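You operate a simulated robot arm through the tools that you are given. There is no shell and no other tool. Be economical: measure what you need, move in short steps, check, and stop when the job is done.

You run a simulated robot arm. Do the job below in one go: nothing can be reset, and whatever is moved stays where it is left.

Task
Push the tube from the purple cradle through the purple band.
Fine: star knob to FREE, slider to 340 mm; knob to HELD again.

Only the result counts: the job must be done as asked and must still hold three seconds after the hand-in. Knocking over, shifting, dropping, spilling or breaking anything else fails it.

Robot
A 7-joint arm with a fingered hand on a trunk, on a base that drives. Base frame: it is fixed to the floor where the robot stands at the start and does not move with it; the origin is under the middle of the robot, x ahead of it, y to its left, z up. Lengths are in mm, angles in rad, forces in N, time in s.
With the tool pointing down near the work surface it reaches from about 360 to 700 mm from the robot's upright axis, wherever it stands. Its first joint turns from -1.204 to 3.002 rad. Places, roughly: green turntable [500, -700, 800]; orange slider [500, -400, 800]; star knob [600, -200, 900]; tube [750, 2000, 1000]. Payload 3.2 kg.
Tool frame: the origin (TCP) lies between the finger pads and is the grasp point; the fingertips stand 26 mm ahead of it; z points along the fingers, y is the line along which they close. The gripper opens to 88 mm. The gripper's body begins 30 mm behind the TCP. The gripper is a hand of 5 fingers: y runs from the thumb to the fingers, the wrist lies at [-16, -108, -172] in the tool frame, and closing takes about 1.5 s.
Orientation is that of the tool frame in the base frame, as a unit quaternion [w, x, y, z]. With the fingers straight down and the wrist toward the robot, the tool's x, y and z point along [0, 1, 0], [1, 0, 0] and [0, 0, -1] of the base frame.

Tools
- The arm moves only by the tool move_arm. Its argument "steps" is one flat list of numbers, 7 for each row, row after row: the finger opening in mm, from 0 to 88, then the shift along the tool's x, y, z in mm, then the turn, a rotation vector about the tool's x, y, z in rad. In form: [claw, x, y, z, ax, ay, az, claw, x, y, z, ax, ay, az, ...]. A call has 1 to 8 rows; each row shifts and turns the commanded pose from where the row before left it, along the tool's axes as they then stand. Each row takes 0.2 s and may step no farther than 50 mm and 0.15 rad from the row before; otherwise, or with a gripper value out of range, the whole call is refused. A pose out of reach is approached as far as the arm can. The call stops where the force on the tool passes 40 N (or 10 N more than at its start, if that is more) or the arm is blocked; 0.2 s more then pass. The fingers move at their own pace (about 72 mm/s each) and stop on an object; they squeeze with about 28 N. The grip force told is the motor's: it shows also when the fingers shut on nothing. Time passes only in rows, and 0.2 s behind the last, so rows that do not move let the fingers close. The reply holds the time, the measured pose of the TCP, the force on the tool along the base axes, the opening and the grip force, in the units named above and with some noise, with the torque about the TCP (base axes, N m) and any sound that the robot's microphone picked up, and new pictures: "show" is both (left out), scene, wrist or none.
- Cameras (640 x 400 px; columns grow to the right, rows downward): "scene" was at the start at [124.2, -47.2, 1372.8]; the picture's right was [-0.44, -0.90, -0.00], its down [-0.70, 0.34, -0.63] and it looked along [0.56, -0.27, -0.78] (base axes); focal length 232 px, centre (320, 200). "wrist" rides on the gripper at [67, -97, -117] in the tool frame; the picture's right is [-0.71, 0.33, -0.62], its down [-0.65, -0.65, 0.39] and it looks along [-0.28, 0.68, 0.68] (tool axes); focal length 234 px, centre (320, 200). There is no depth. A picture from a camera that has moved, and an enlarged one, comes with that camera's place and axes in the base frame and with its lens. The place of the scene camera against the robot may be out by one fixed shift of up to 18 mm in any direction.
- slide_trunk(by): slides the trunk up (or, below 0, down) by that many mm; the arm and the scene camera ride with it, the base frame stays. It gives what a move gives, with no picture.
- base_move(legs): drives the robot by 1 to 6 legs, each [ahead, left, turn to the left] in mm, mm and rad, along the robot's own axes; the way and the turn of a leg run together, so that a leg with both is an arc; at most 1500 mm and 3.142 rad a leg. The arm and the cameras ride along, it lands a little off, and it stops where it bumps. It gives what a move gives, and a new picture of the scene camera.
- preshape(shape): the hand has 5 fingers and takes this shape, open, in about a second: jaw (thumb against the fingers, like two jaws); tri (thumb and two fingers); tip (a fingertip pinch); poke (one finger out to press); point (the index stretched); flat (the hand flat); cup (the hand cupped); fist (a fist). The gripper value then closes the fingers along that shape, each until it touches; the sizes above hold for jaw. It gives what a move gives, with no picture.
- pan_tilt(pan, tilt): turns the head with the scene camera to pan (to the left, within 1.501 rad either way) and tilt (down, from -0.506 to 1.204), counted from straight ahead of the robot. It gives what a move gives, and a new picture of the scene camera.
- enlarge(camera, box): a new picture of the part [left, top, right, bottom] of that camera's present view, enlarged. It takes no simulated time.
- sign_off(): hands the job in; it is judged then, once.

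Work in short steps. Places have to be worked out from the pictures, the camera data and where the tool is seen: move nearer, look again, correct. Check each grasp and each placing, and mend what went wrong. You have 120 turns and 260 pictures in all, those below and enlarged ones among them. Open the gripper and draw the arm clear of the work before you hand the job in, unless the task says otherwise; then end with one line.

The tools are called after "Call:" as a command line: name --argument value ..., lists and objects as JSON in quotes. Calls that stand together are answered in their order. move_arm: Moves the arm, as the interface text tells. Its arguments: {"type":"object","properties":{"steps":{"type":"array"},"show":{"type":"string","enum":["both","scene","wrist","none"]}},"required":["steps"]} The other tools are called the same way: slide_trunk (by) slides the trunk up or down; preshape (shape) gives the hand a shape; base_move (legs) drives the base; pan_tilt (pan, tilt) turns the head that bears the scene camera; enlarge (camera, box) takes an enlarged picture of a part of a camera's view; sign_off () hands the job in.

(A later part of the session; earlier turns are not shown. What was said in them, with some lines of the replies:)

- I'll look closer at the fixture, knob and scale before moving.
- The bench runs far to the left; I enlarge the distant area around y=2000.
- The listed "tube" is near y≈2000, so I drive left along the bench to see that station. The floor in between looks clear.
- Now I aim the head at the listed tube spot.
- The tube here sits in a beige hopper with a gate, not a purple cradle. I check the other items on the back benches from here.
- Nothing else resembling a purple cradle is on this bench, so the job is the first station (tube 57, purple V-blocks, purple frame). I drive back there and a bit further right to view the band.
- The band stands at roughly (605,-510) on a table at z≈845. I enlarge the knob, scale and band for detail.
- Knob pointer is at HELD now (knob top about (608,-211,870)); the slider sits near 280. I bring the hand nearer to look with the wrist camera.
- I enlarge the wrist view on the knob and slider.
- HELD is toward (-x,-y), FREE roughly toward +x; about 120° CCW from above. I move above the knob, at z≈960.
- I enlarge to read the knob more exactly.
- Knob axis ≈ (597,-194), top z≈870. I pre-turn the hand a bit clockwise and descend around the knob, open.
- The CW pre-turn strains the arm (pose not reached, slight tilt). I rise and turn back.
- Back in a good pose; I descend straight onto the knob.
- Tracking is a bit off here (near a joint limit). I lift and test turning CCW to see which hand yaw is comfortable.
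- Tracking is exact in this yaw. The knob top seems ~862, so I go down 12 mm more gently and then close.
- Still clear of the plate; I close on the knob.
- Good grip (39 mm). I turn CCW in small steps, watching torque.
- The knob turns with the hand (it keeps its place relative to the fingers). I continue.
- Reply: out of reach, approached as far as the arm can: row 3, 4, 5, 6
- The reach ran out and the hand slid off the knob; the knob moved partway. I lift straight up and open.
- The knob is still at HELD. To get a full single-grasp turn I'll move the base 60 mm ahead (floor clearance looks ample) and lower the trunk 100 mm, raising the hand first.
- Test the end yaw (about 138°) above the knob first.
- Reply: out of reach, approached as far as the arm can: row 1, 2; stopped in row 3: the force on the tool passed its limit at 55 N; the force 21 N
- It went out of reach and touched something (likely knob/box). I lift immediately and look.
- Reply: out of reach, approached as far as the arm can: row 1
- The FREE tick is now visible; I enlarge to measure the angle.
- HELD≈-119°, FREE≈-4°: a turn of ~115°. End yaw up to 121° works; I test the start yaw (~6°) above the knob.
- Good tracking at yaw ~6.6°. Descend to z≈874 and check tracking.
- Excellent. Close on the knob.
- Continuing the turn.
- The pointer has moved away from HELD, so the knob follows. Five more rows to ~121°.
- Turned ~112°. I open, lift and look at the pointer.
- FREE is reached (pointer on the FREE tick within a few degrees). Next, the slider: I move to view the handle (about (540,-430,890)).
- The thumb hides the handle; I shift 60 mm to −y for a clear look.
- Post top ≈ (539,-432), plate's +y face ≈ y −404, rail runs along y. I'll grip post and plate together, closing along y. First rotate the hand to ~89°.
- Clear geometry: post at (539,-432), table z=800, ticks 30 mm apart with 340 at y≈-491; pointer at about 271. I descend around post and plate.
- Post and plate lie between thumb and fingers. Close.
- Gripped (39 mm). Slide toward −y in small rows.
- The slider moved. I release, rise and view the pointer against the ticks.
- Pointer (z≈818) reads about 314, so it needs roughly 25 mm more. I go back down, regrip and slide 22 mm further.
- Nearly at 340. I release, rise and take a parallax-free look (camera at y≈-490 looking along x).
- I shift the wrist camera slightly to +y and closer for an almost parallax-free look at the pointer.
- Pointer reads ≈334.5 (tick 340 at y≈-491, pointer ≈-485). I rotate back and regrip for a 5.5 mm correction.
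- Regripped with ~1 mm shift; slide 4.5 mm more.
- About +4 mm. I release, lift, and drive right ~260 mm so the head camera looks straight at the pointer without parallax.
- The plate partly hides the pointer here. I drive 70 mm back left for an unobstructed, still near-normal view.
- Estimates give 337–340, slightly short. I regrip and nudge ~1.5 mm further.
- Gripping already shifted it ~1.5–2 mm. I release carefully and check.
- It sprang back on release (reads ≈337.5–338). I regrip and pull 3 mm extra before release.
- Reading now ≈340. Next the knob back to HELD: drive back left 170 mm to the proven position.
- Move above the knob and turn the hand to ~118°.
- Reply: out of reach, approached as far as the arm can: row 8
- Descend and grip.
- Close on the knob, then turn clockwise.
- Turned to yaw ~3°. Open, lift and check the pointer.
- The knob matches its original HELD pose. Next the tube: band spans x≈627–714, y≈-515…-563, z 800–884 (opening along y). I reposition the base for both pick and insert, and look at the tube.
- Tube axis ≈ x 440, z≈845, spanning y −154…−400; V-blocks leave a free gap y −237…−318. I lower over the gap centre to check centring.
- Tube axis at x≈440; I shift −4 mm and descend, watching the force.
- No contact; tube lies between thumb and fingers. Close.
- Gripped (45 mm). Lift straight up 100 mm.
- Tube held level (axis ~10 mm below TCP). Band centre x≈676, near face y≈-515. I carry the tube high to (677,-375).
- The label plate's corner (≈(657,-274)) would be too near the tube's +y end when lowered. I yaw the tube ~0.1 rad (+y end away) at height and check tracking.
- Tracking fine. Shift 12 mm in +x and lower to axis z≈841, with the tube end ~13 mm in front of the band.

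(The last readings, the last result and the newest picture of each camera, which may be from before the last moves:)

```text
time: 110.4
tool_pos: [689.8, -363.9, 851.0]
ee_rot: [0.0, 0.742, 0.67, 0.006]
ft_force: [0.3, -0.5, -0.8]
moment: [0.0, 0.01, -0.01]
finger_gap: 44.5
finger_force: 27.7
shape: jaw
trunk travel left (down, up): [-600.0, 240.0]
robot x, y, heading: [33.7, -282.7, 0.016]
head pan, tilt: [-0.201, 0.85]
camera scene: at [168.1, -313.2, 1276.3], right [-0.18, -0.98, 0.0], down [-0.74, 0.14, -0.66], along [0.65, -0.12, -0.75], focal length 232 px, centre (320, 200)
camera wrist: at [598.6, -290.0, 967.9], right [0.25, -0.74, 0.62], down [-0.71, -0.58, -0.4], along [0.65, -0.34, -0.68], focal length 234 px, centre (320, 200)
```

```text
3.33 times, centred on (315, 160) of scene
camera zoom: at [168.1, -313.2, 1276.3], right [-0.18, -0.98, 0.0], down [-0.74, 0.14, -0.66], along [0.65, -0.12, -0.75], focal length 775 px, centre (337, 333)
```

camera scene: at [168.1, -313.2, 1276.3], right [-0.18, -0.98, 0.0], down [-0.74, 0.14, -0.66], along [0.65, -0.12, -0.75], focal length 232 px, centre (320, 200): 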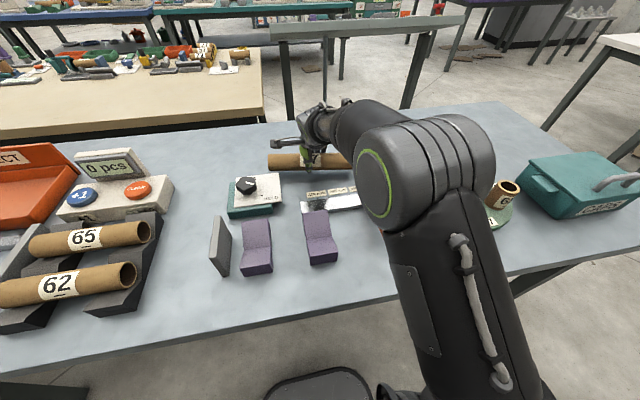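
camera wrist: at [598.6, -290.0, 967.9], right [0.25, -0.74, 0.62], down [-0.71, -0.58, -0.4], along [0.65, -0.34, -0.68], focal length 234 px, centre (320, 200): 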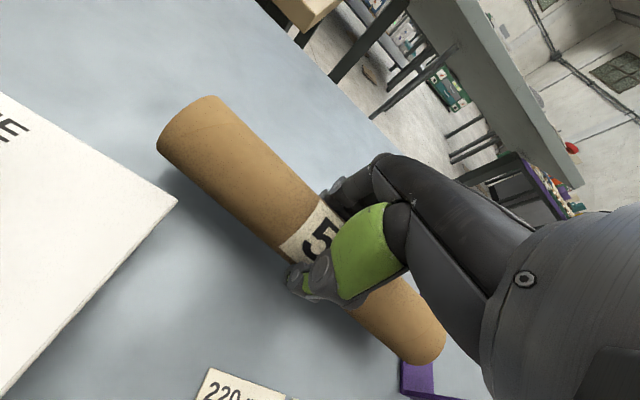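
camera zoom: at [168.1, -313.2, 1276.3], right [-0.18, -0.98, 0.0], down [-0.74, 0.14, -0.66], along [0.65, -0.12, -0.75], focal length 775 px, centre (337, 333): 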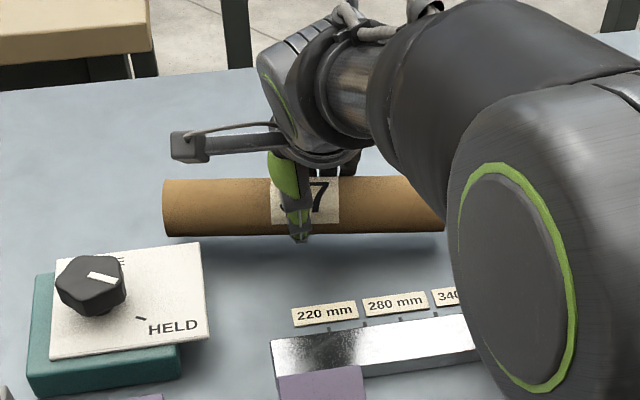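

Geometry agrees: band near-bottom corner at (630,-516), tube end centre ≈(676,-501,841). Insert 30 mm along the tube.

Call:
move_arm --steps '[30, -8, 0, 0, 0, 0, 0, 30, -8, 0, 0, 0, 0, 0, 30, -8, 0, 0, 0, 0, 0, 30, -8, 0, 0, 0, 0, 0]' --show "wrist"

Call:
enlarge --camera "wrist" --box '[260, 240, 460, 400]'

```text
time: 111.4
tool_pos: [685.3, -396.0, 851.3]
ee_rot: [-0.001, 0.743, 0.669, 0.005]
ft_force: [0.0, -0.3, -1.8]
moment: [0.01, -0.02, -0.01]
finger_gap: 44.6
finger_force: 28.4
shape: jaw
trunk travel left (down, up): [-600.0, 240.0]
robot x, y, heading: [37.0, -284.3, 0.017]
head pan, tilt: [-0.201, 0.85]
camera wrist: at [594.7, -321.4, 968.2], right [0.25, -0.74, 0.62], down [-0.71, -0.58, -0.4], along [0.65, -0.34, -0.68], focal length 234 px, centre (320, 200)
```

wrist: 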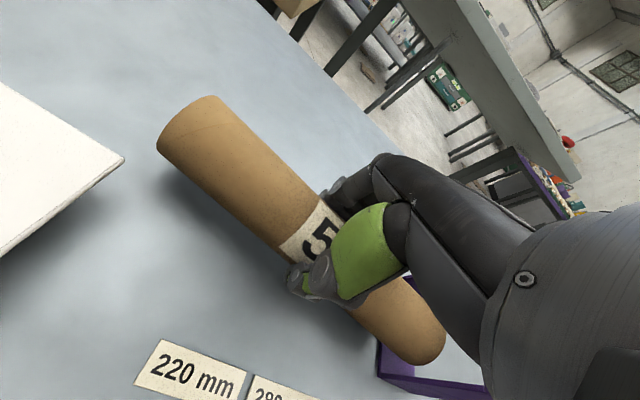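

```text
2.50 times, centred on (360, 320) of wrist
camera zoom: at [594.7, -321.4, 968.2], right [0.25, -0.74, 0.62], down [-0.71, -0.58, -0.4], along [0.65, -0.34, -0.68], focal length 585 px, centre (220, -100)
```

zoom: 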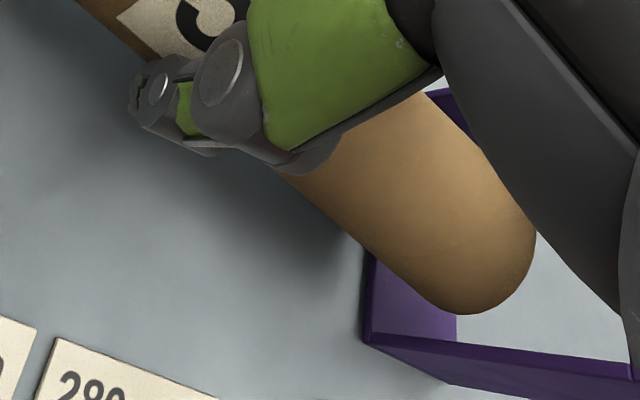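

No contact. Continue with 66 mm more while un-yawing to straight.

Call:
move_arm --steps '[30, -11, 0, 0, 0, 0, -0.02, 30, -11, -0.5, 0, 0, 0, -0.02, 30, -11, -0.5, 0, 0, 0, -0.02, 30, -11, -1, 0, 0, 0, -0.02, 30, -11, -1, 0, 0, 0, -0.02, 30, 0, 0, 0, 0, 0, 0]' --show "both"

Call:
enlarge --camera "wrist" --box '[260, 240, 460, 400]'

```text
time: 112.8
tool_pos: [681.0, -449.5, 851.4]
ee_rot: [0.0, 0.708, 0.707, 0.006]
ft_force: [0.5, -0.5, -1.2]
moment: [0.03, 0.04, 0.01]
finger_gap: 45.0
finger_force: 27.8
shape: jaw
trunk travel left (down, up): [-600.0, 240.0]
robot x, y, heading: [36.4, -282.8, 0.017]
head pan, tilt: [-0.201, 0.85]
camera scene: at [168.4, -312.9, 1276.3], right [-0.18, -0.98, 0.0], down [-0.74, 0.14, -0.66], along [0.65, -0.12, -0.75], focal length 232 px, centre (320, 200)
camera wrist: at [581.2, -385.0, 967.3], right [0.33, -0.71, 0.62], down [-0.65, -0.64, -0.4], along [0.68, -0.27, -0.68], focal length 234 px, centre (320, 200)
```

scene: 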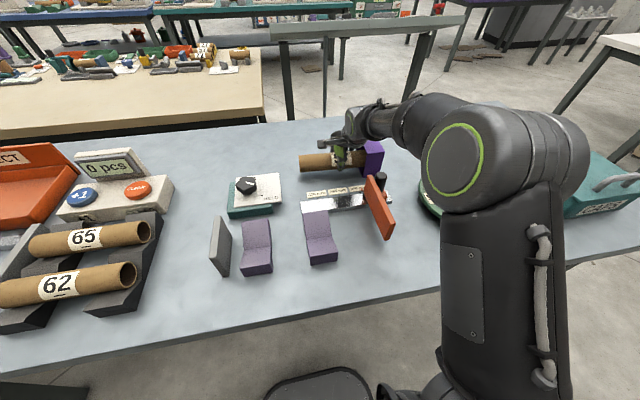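
wrist: 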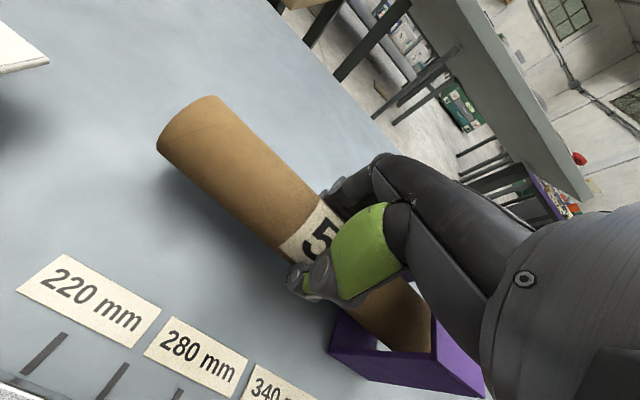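

```text
2.50 times, centred on (360, 320) of wrist
camera zoom: at [581.2, -385.0, 967.3], right [0.33, -0.71, 0.62], down [-0.65, -0.64, -0.4], along [0.68, -0.27, -0.68], focal length 585 px, centre (220, -100)
```

zoom: 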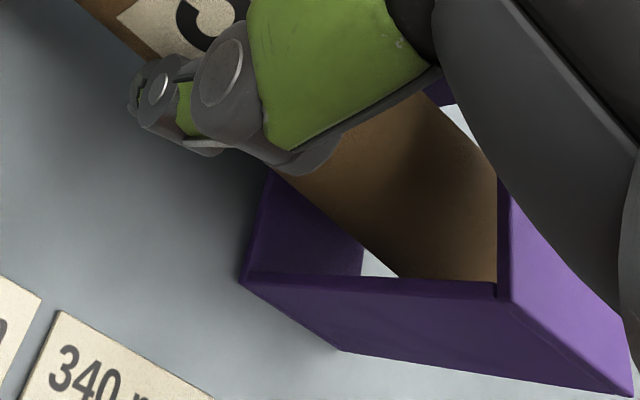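

The tube is well inside the band. I advance 12 mm, lower it onto the band floor and release, then regrip further back to push it to centre.

Call:
move_arm --steps '[30, -6, 0, 0, 0, 0, 0, 30, -6, 0, 0, 0, 0, 0, 30, 0, 0, 6, 0, 0, 0, 30, 0, 0, 4, 0, 0, 0, 30, 0, 0, 3, 0, 0, 0, 30, 0, 0, 0, 0, 0, 0]' --show "wrist"

```text
time: 114.2
tool_pos: [679.7, -462.3, 840.6]
ee_rot: [0.002, 0.708, 0.707, 0.008]
ft_force: [1.6, -1.2, 11.0]
moment: [-0.13, -0.02, 0.02]
finger_gap: 44.7
finger_force: 27.8
shape: jaw
trunk travel left (down, up): [-600.0, 240.0]
robot x, y, heading: [32.4, -287.9, 0.018]
head pan, tilt: [-0.201, 0.85]
camera wrist: at [580.2, -396.4, 956.8], right [0.32, -0.71, 0.62], down [-0.65, -0.64, -0.4], along [0.69, -0.28, -0.67], focal length 234 px, centre (320, 200)
```

wrist: 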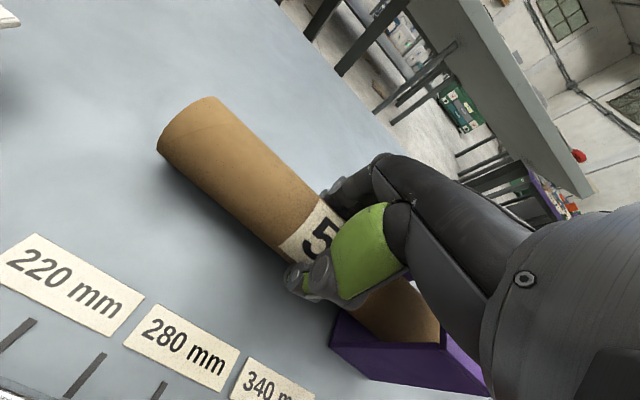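

The tube rests on the band floor (11 N). I open, and shift the hand 75 mm back (+y).

Call:
move_arm --steps '[88, 0, 0, 0, 0, 0, 0, 88, 0, 0, 0, 0, 0, 0, 88, 0, 0, 0, 0, 0, 0, 88, 0, 0, 0, 0, 0, 0, 88, 20, -1, 0, 0, 0, 0, 88, 27, -1, 0, 0, 0, 0, 88, 27, -1, 0, 0, 0, 0]' --show "wrist"

```text
time: 115.8
tool_pos: [675.3, -387.3, 837.9]
ee_rot: [0.0, 0.708, 0.706, 0.004]
ft_force: [0.1, 0.3, 0.0]
moment: [-0.04, 0.02, 0.0]
finger_gap: 87.8
finger_force: 0.0
shape: jaw
trunk travel left (down, up): [-600.0, 240.0]
robot x, y, heading: [38.0, -284.7, 0.013]
head pan, tilt: [-0.201, 0.85]
camera wrist: at [577.9, -322.2, 954.9], right [0.33, -0.71, 0.62], down [-0.65, -0.64, -0.4], along [0.68, -0.28, -0.68], focal length 234 px, centre (320, 200)
```

wrist: 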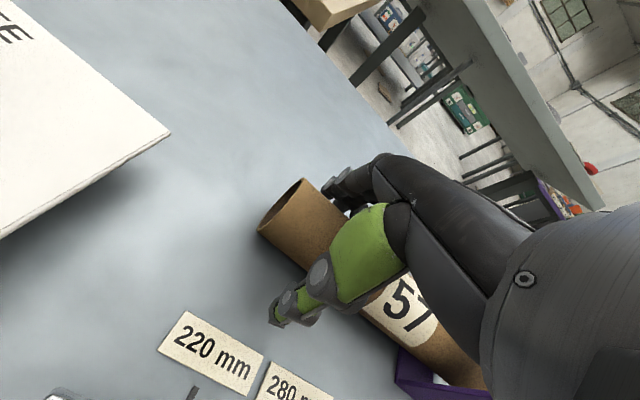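

Regrip near the tube's +y end.

Call:
move_arm --steps '[30, 0, 0, 0, 0, 0, 0, 30, 0, 0, 0, 0, 0, 0, 30, 0, 0, 0, 0, 0, 0, 30, 0, 0, 0, 0, 0, 0, 30, 0, 0, 0, 0, 0, 0, 30, 0, 0, 0, 0, 0, 0, 30, 0, 0, -5, 0, 0, 0, 30, 0, 0, -4, 0, 0, 0]' --show "wrist"

```text
time: 117.6
tool_pos: [675.6, -389.0, 846.6]
ee_rot: [0.0, 0.709, 0.705, 0.006]
ft_force: [0.0, 0.5, -0.1]
moment: [0.07, 0.02, 0.03]
finger_gap: 44.3
finger_force: 28.1
shape: jaw
trunk travel left (down, up): [-600.0, 240.0]
robot x, y, heading: [37.7, -284.9, 0.019]
head pan, tilt: [-0.201, 0.85]
camera wrist: at [577.7, -323.4, 964.0], right [0.33, -0.71, 0.62], down [-0.65, -0.64, -0.4], along [0.68, -0.28, -0.68], focal length 234 px, centre (320, 200)
```

wrist: 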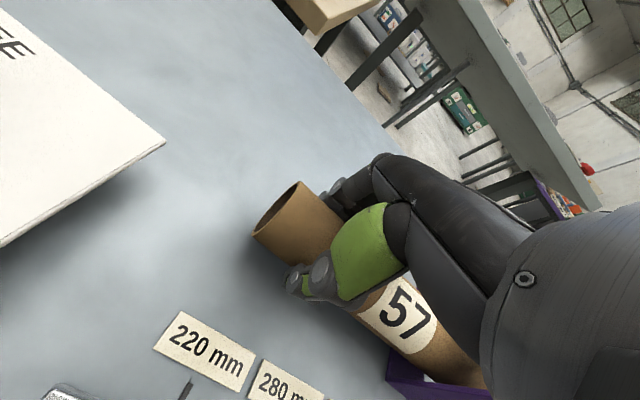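

Held freely. Push 64 mm further in small rows.

Call:
move_arm --steps '[30, -8, 0, 0, 0, 0, 0, 30, -8, 0, 0, 0, 0, 0, 30, -8, 0, 0, 0, 0, 0, 30, -8, 0, 0, 0, 0, 0]' --show "wrist"

Call:
move_arm --steps '[30, -8, 0, 0, 0, 0, 0, 30, -8, 0, 0, 0, 0, 0, 30, -8, 0, 0, 0, 0, 0, 30, -8, 0, 0, 0, 0, 0]' --show "both"

```text
time: 118.6
tool_pos: [676.3, -418.8, 846.9]
ee_rot: [0.0, 0.708, 0.707, 0.005]
ft_force: [0.2, 0.3, -0.5]
moment: [0.07, 0.0, 0.02]
finger_gap: 43.9
finger_force: 28.1
shape: jaw
trunk travel left (down, up): [-600.0, 240.0]
robot x, y, heading: [30.7, -284.6, 0.016]
head pan, tilt: [-0.201, 0.85]
camera wrist: at [577.9, -355.3, 963.7], right [0.33, -0.71, 0.62], down [-0.65, -0.65, -0.4], along [0.68, -0.27, -0.68], focal length 234 px, centre (320, 200)
```

wrist: 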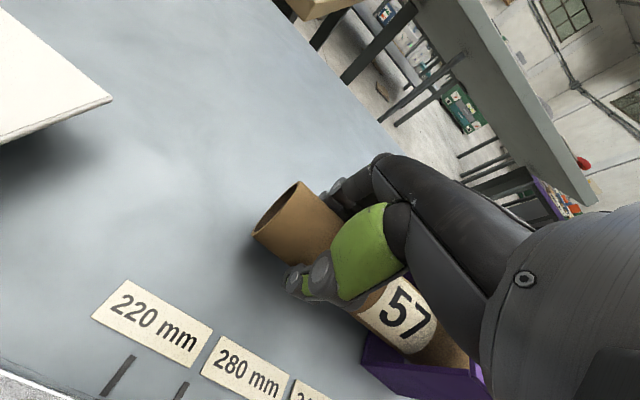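

```text
time: 119.6
tool_pos: [677.2, -453.2, 846.9]
ee_rot: [-0.002, 0.708, 0.706, 0.006]
ft_force: [-0.7, 0.1, -0.7]
moment: [0.07, 0.0, 0.01]
finger_gap: 44.3
finger_force: 27.8
shape: jaw
trunk travel left (down, up): [-600.0, 240.0]
robot x, y, heading: [33.8, -284.8, 0.018]
head pan, tilt: [-0.201, 0.85]
camera scene: at [168.4, -313.5, 1276.3], right [-0.18, -0.98, 0.0], down [-0.74, 0.14, -0.66], along [0.65, -0.12, -0.75], focal length 232 px, centre (320, 200)
camera wrist: at [578.3, -387.6, 963.5], right [0.33, -0.71, 0.62], down [-0.65, -0.64, -0.4], along [0.68, -0.28, -0.68], focal length 234 px, centre (320, 200)
```

scene: 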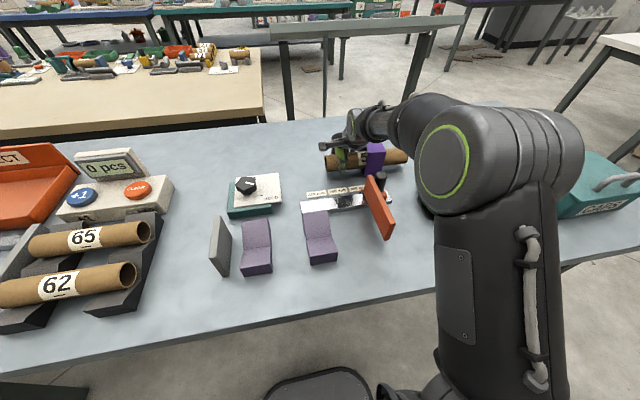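
wrist: 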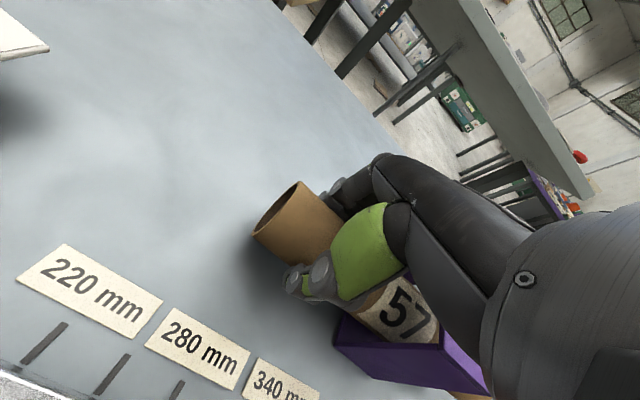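

The tube is centred through the band. Lower to rest, release, and rise.

Call:
move_arm --steps '[30, 0, 0, 4, 0, 0, 0, 30, 0, 0, 3, 0, 0, 0, 30, 0, 0, 0, 0, 0, 0, 88, 0, 0, 0, 0, 0, 0, 88, 0, 0, 0, 0, 0, 0, 88, 0, 0, 0, 0, 0, 0, 88, 0, 0, 0, 0, 0, 0]' --show "wrist"

Call:
move_arm --steps '[88, 0, 0, -10, 0, 0, 0, 88, 0, 0, -30, 0, 0, 0, 88, 0, 0, -40, 0, 0, 0, 88, 0, 0, -40, 0, 0, 0, 88, 0, -50, 0, 0, 0, 0, 88, 0, -50, 0, 0, 0, 0]' --show "both"

```text
time: 121.2
tool_pos: [675.7, -452.6, 841.0]
ee_rot: [0.0, 0.708, 0.706, 0.006]
ft_force: [0.0, 0.6, 0.9]
moment: [0.0, -0.04, -0.01]
finger_gap: 88.0
finger_force: 0.0
shape: jaw
trunk travel left (down, up): [-600.0, 240.0]
robot x, y, heading: [37.8, -288.5, 0.016]
head pan, tilt: [-0.201, 0.85]
camera wrist: at [578.2, -386.8, 956.5], right [0.33, -0.71, 0.62], down [-0.65, -0.64, -0.4], along [0.68, -0.28, -0.68], focal length 234 px, centre (320, 200)
```

wrist: 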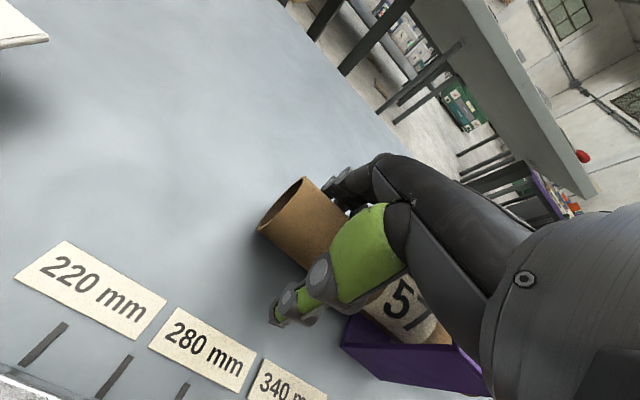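

```text
time: 122.6
tool_pos: [577.5, -451.4, 956.3]
ee_rot: [-0.005, 0.708, 0.706, 0.0]
ft_force: [-0.7, 0.4, -0.3]
moment: [-0.03, 0.03, 0.0]
finger_gap: 87.7
finger_force: 0.1
shape: jaw
out of reach, approached as far as the arm can: row 6
trunk travel left (down, up): [-600.0, 240.0]
robot x, y, heading: [38.8, -286.1, 0.017]
head pan, tilt: [-0.201, 0.85]
camera scene: at [167.4, -311.1, 1276.4], right [-0.18, -0.98, 0.0], down [-0.74, 0.14, -0.66], along [0.65, -0.12, -0.75], focal length 232 px, centre (320, 200)
camera wrist: at [481.0, -385.7, 1074.7], right [0.34, -0.71, 0.62], down [-0.66, -0.65, -0.39], along [0.67, -0.28, -0.68], focal length 234 px, centre (320, 200)
```

scene: 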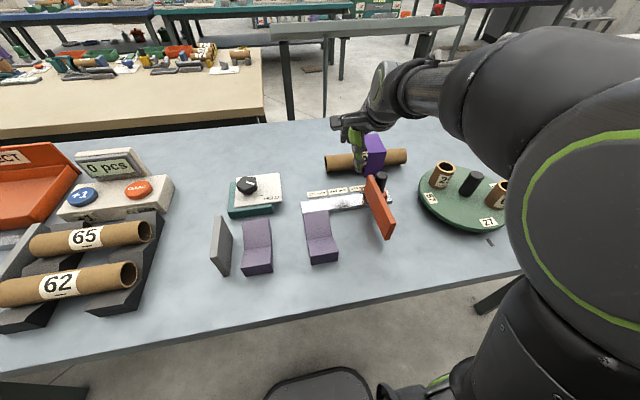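
wrist: 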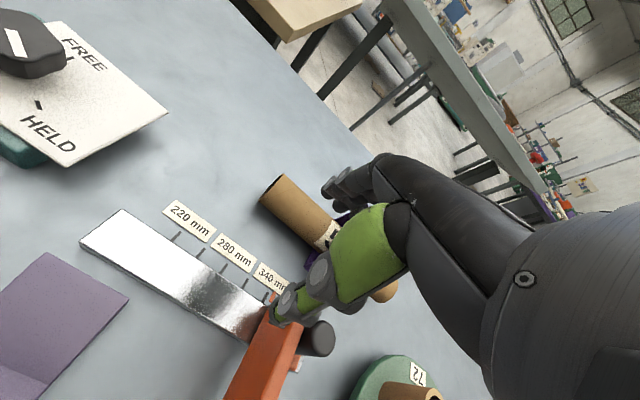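

Tube is placed. I raise the hand and withdraw it, then inspect everything.

Call:
move_arm --steps '[88, 0, 0, -45, 0, 0, -0.1, 88, 0, 0, -45, 0, 0, -0.1, 88, 0, -20, -45, 0, 0, -0.1, 88, -20, -40, 0, 0, 0, 0, 88, -30, -35, 0, 0, 0, 0, 88, -40, -20, 0, 0, 0, 0, 88, -40, -20, 0, 0, 0, 0]' --show "scene"

Call:
enlarge --camera "scene" --box '[300, 110, 420, 220]'

Call:
enlarge --camera "scene" --box '[220, 160, 400, 280]'

```text
time: 124.2
tool_pos: [482.7, -618.7, 1089.3]
ee_rot: [0.0, 0.594, 0.805, 0.007]
ft_force: [-0.3, 0.4, 0.2]
moment: [0.03, -0.01, 0.0]
finger_gap: 87.8
finger_force: 0.0
shape: jaw
trunk travel left (down, up): [-600.0, 240.0]
robot x, y, heading: [35.6, -283.1, 0.019]
head pan, tilt: [-0.201, 0.85]
camera scene: at [167.9, -315.2, 1276.3], right [-0.18, -0.98, 0.0], down [-0.74, 0.14, -0.66], along [0.65, -0.12, -0.75], focal length 232 px, centre (320, 200)
```

scene: 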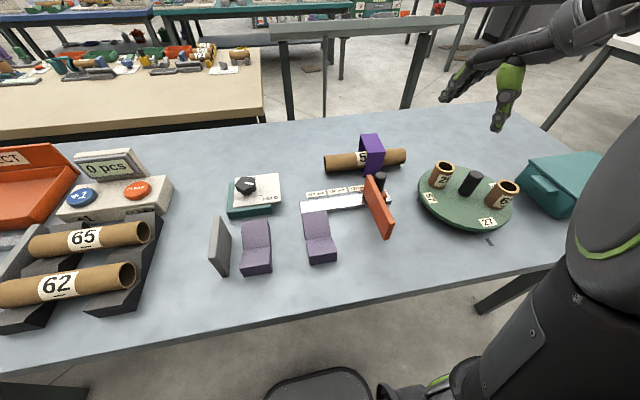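

```text
3.64 times, centred on (360, 165) of scene
camera zoom: at [167.9, -315.2, 1276.3], right [-0.18, -0.98, 0.0], down [-0.74, 0.14, -0.66], along [0.65, -0.12, -0.75], focal length 846 px, centre (174, 327)
```

zoom: 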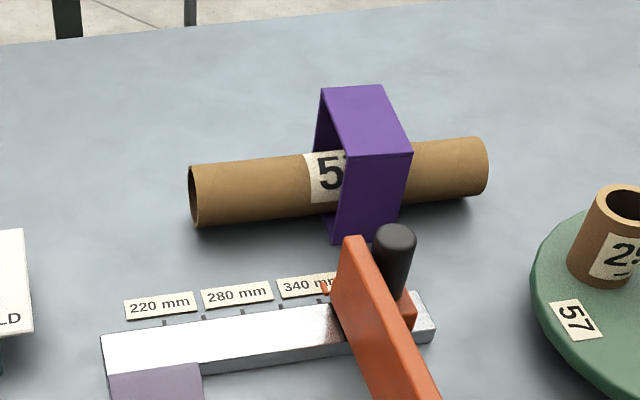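

```text
3.33 times, centred on (310, 220) of scene
camera zoom: at [167.9, -315.2, 1276.3], right [-0.18, -0.98, 0.0], down [-0.74, 0.14, -0.66], along [0.65, -0.12, -0.75], focal length 775 px, centre (353, 133)
```

zoom: 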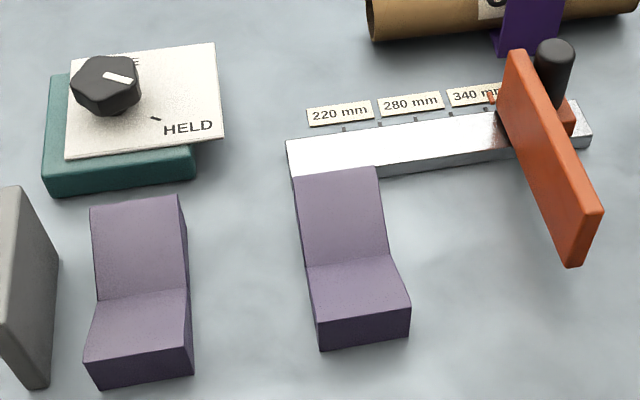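

Everything is as asked: the tube lies through the band, which still stands where it was. The slider reads about 340 mm, the knob points to HELD, and the hand is open and clear. I hand the job in.

Call:
sign_off

```text
The job is handed in.
```

I put the tube from the purple cradle through the purple band; it sticks out on both sides. The slider reads about 340 mm (within 1–2 mm by camera), the star knob is back at HELD, and the hand is open and clear of the work.
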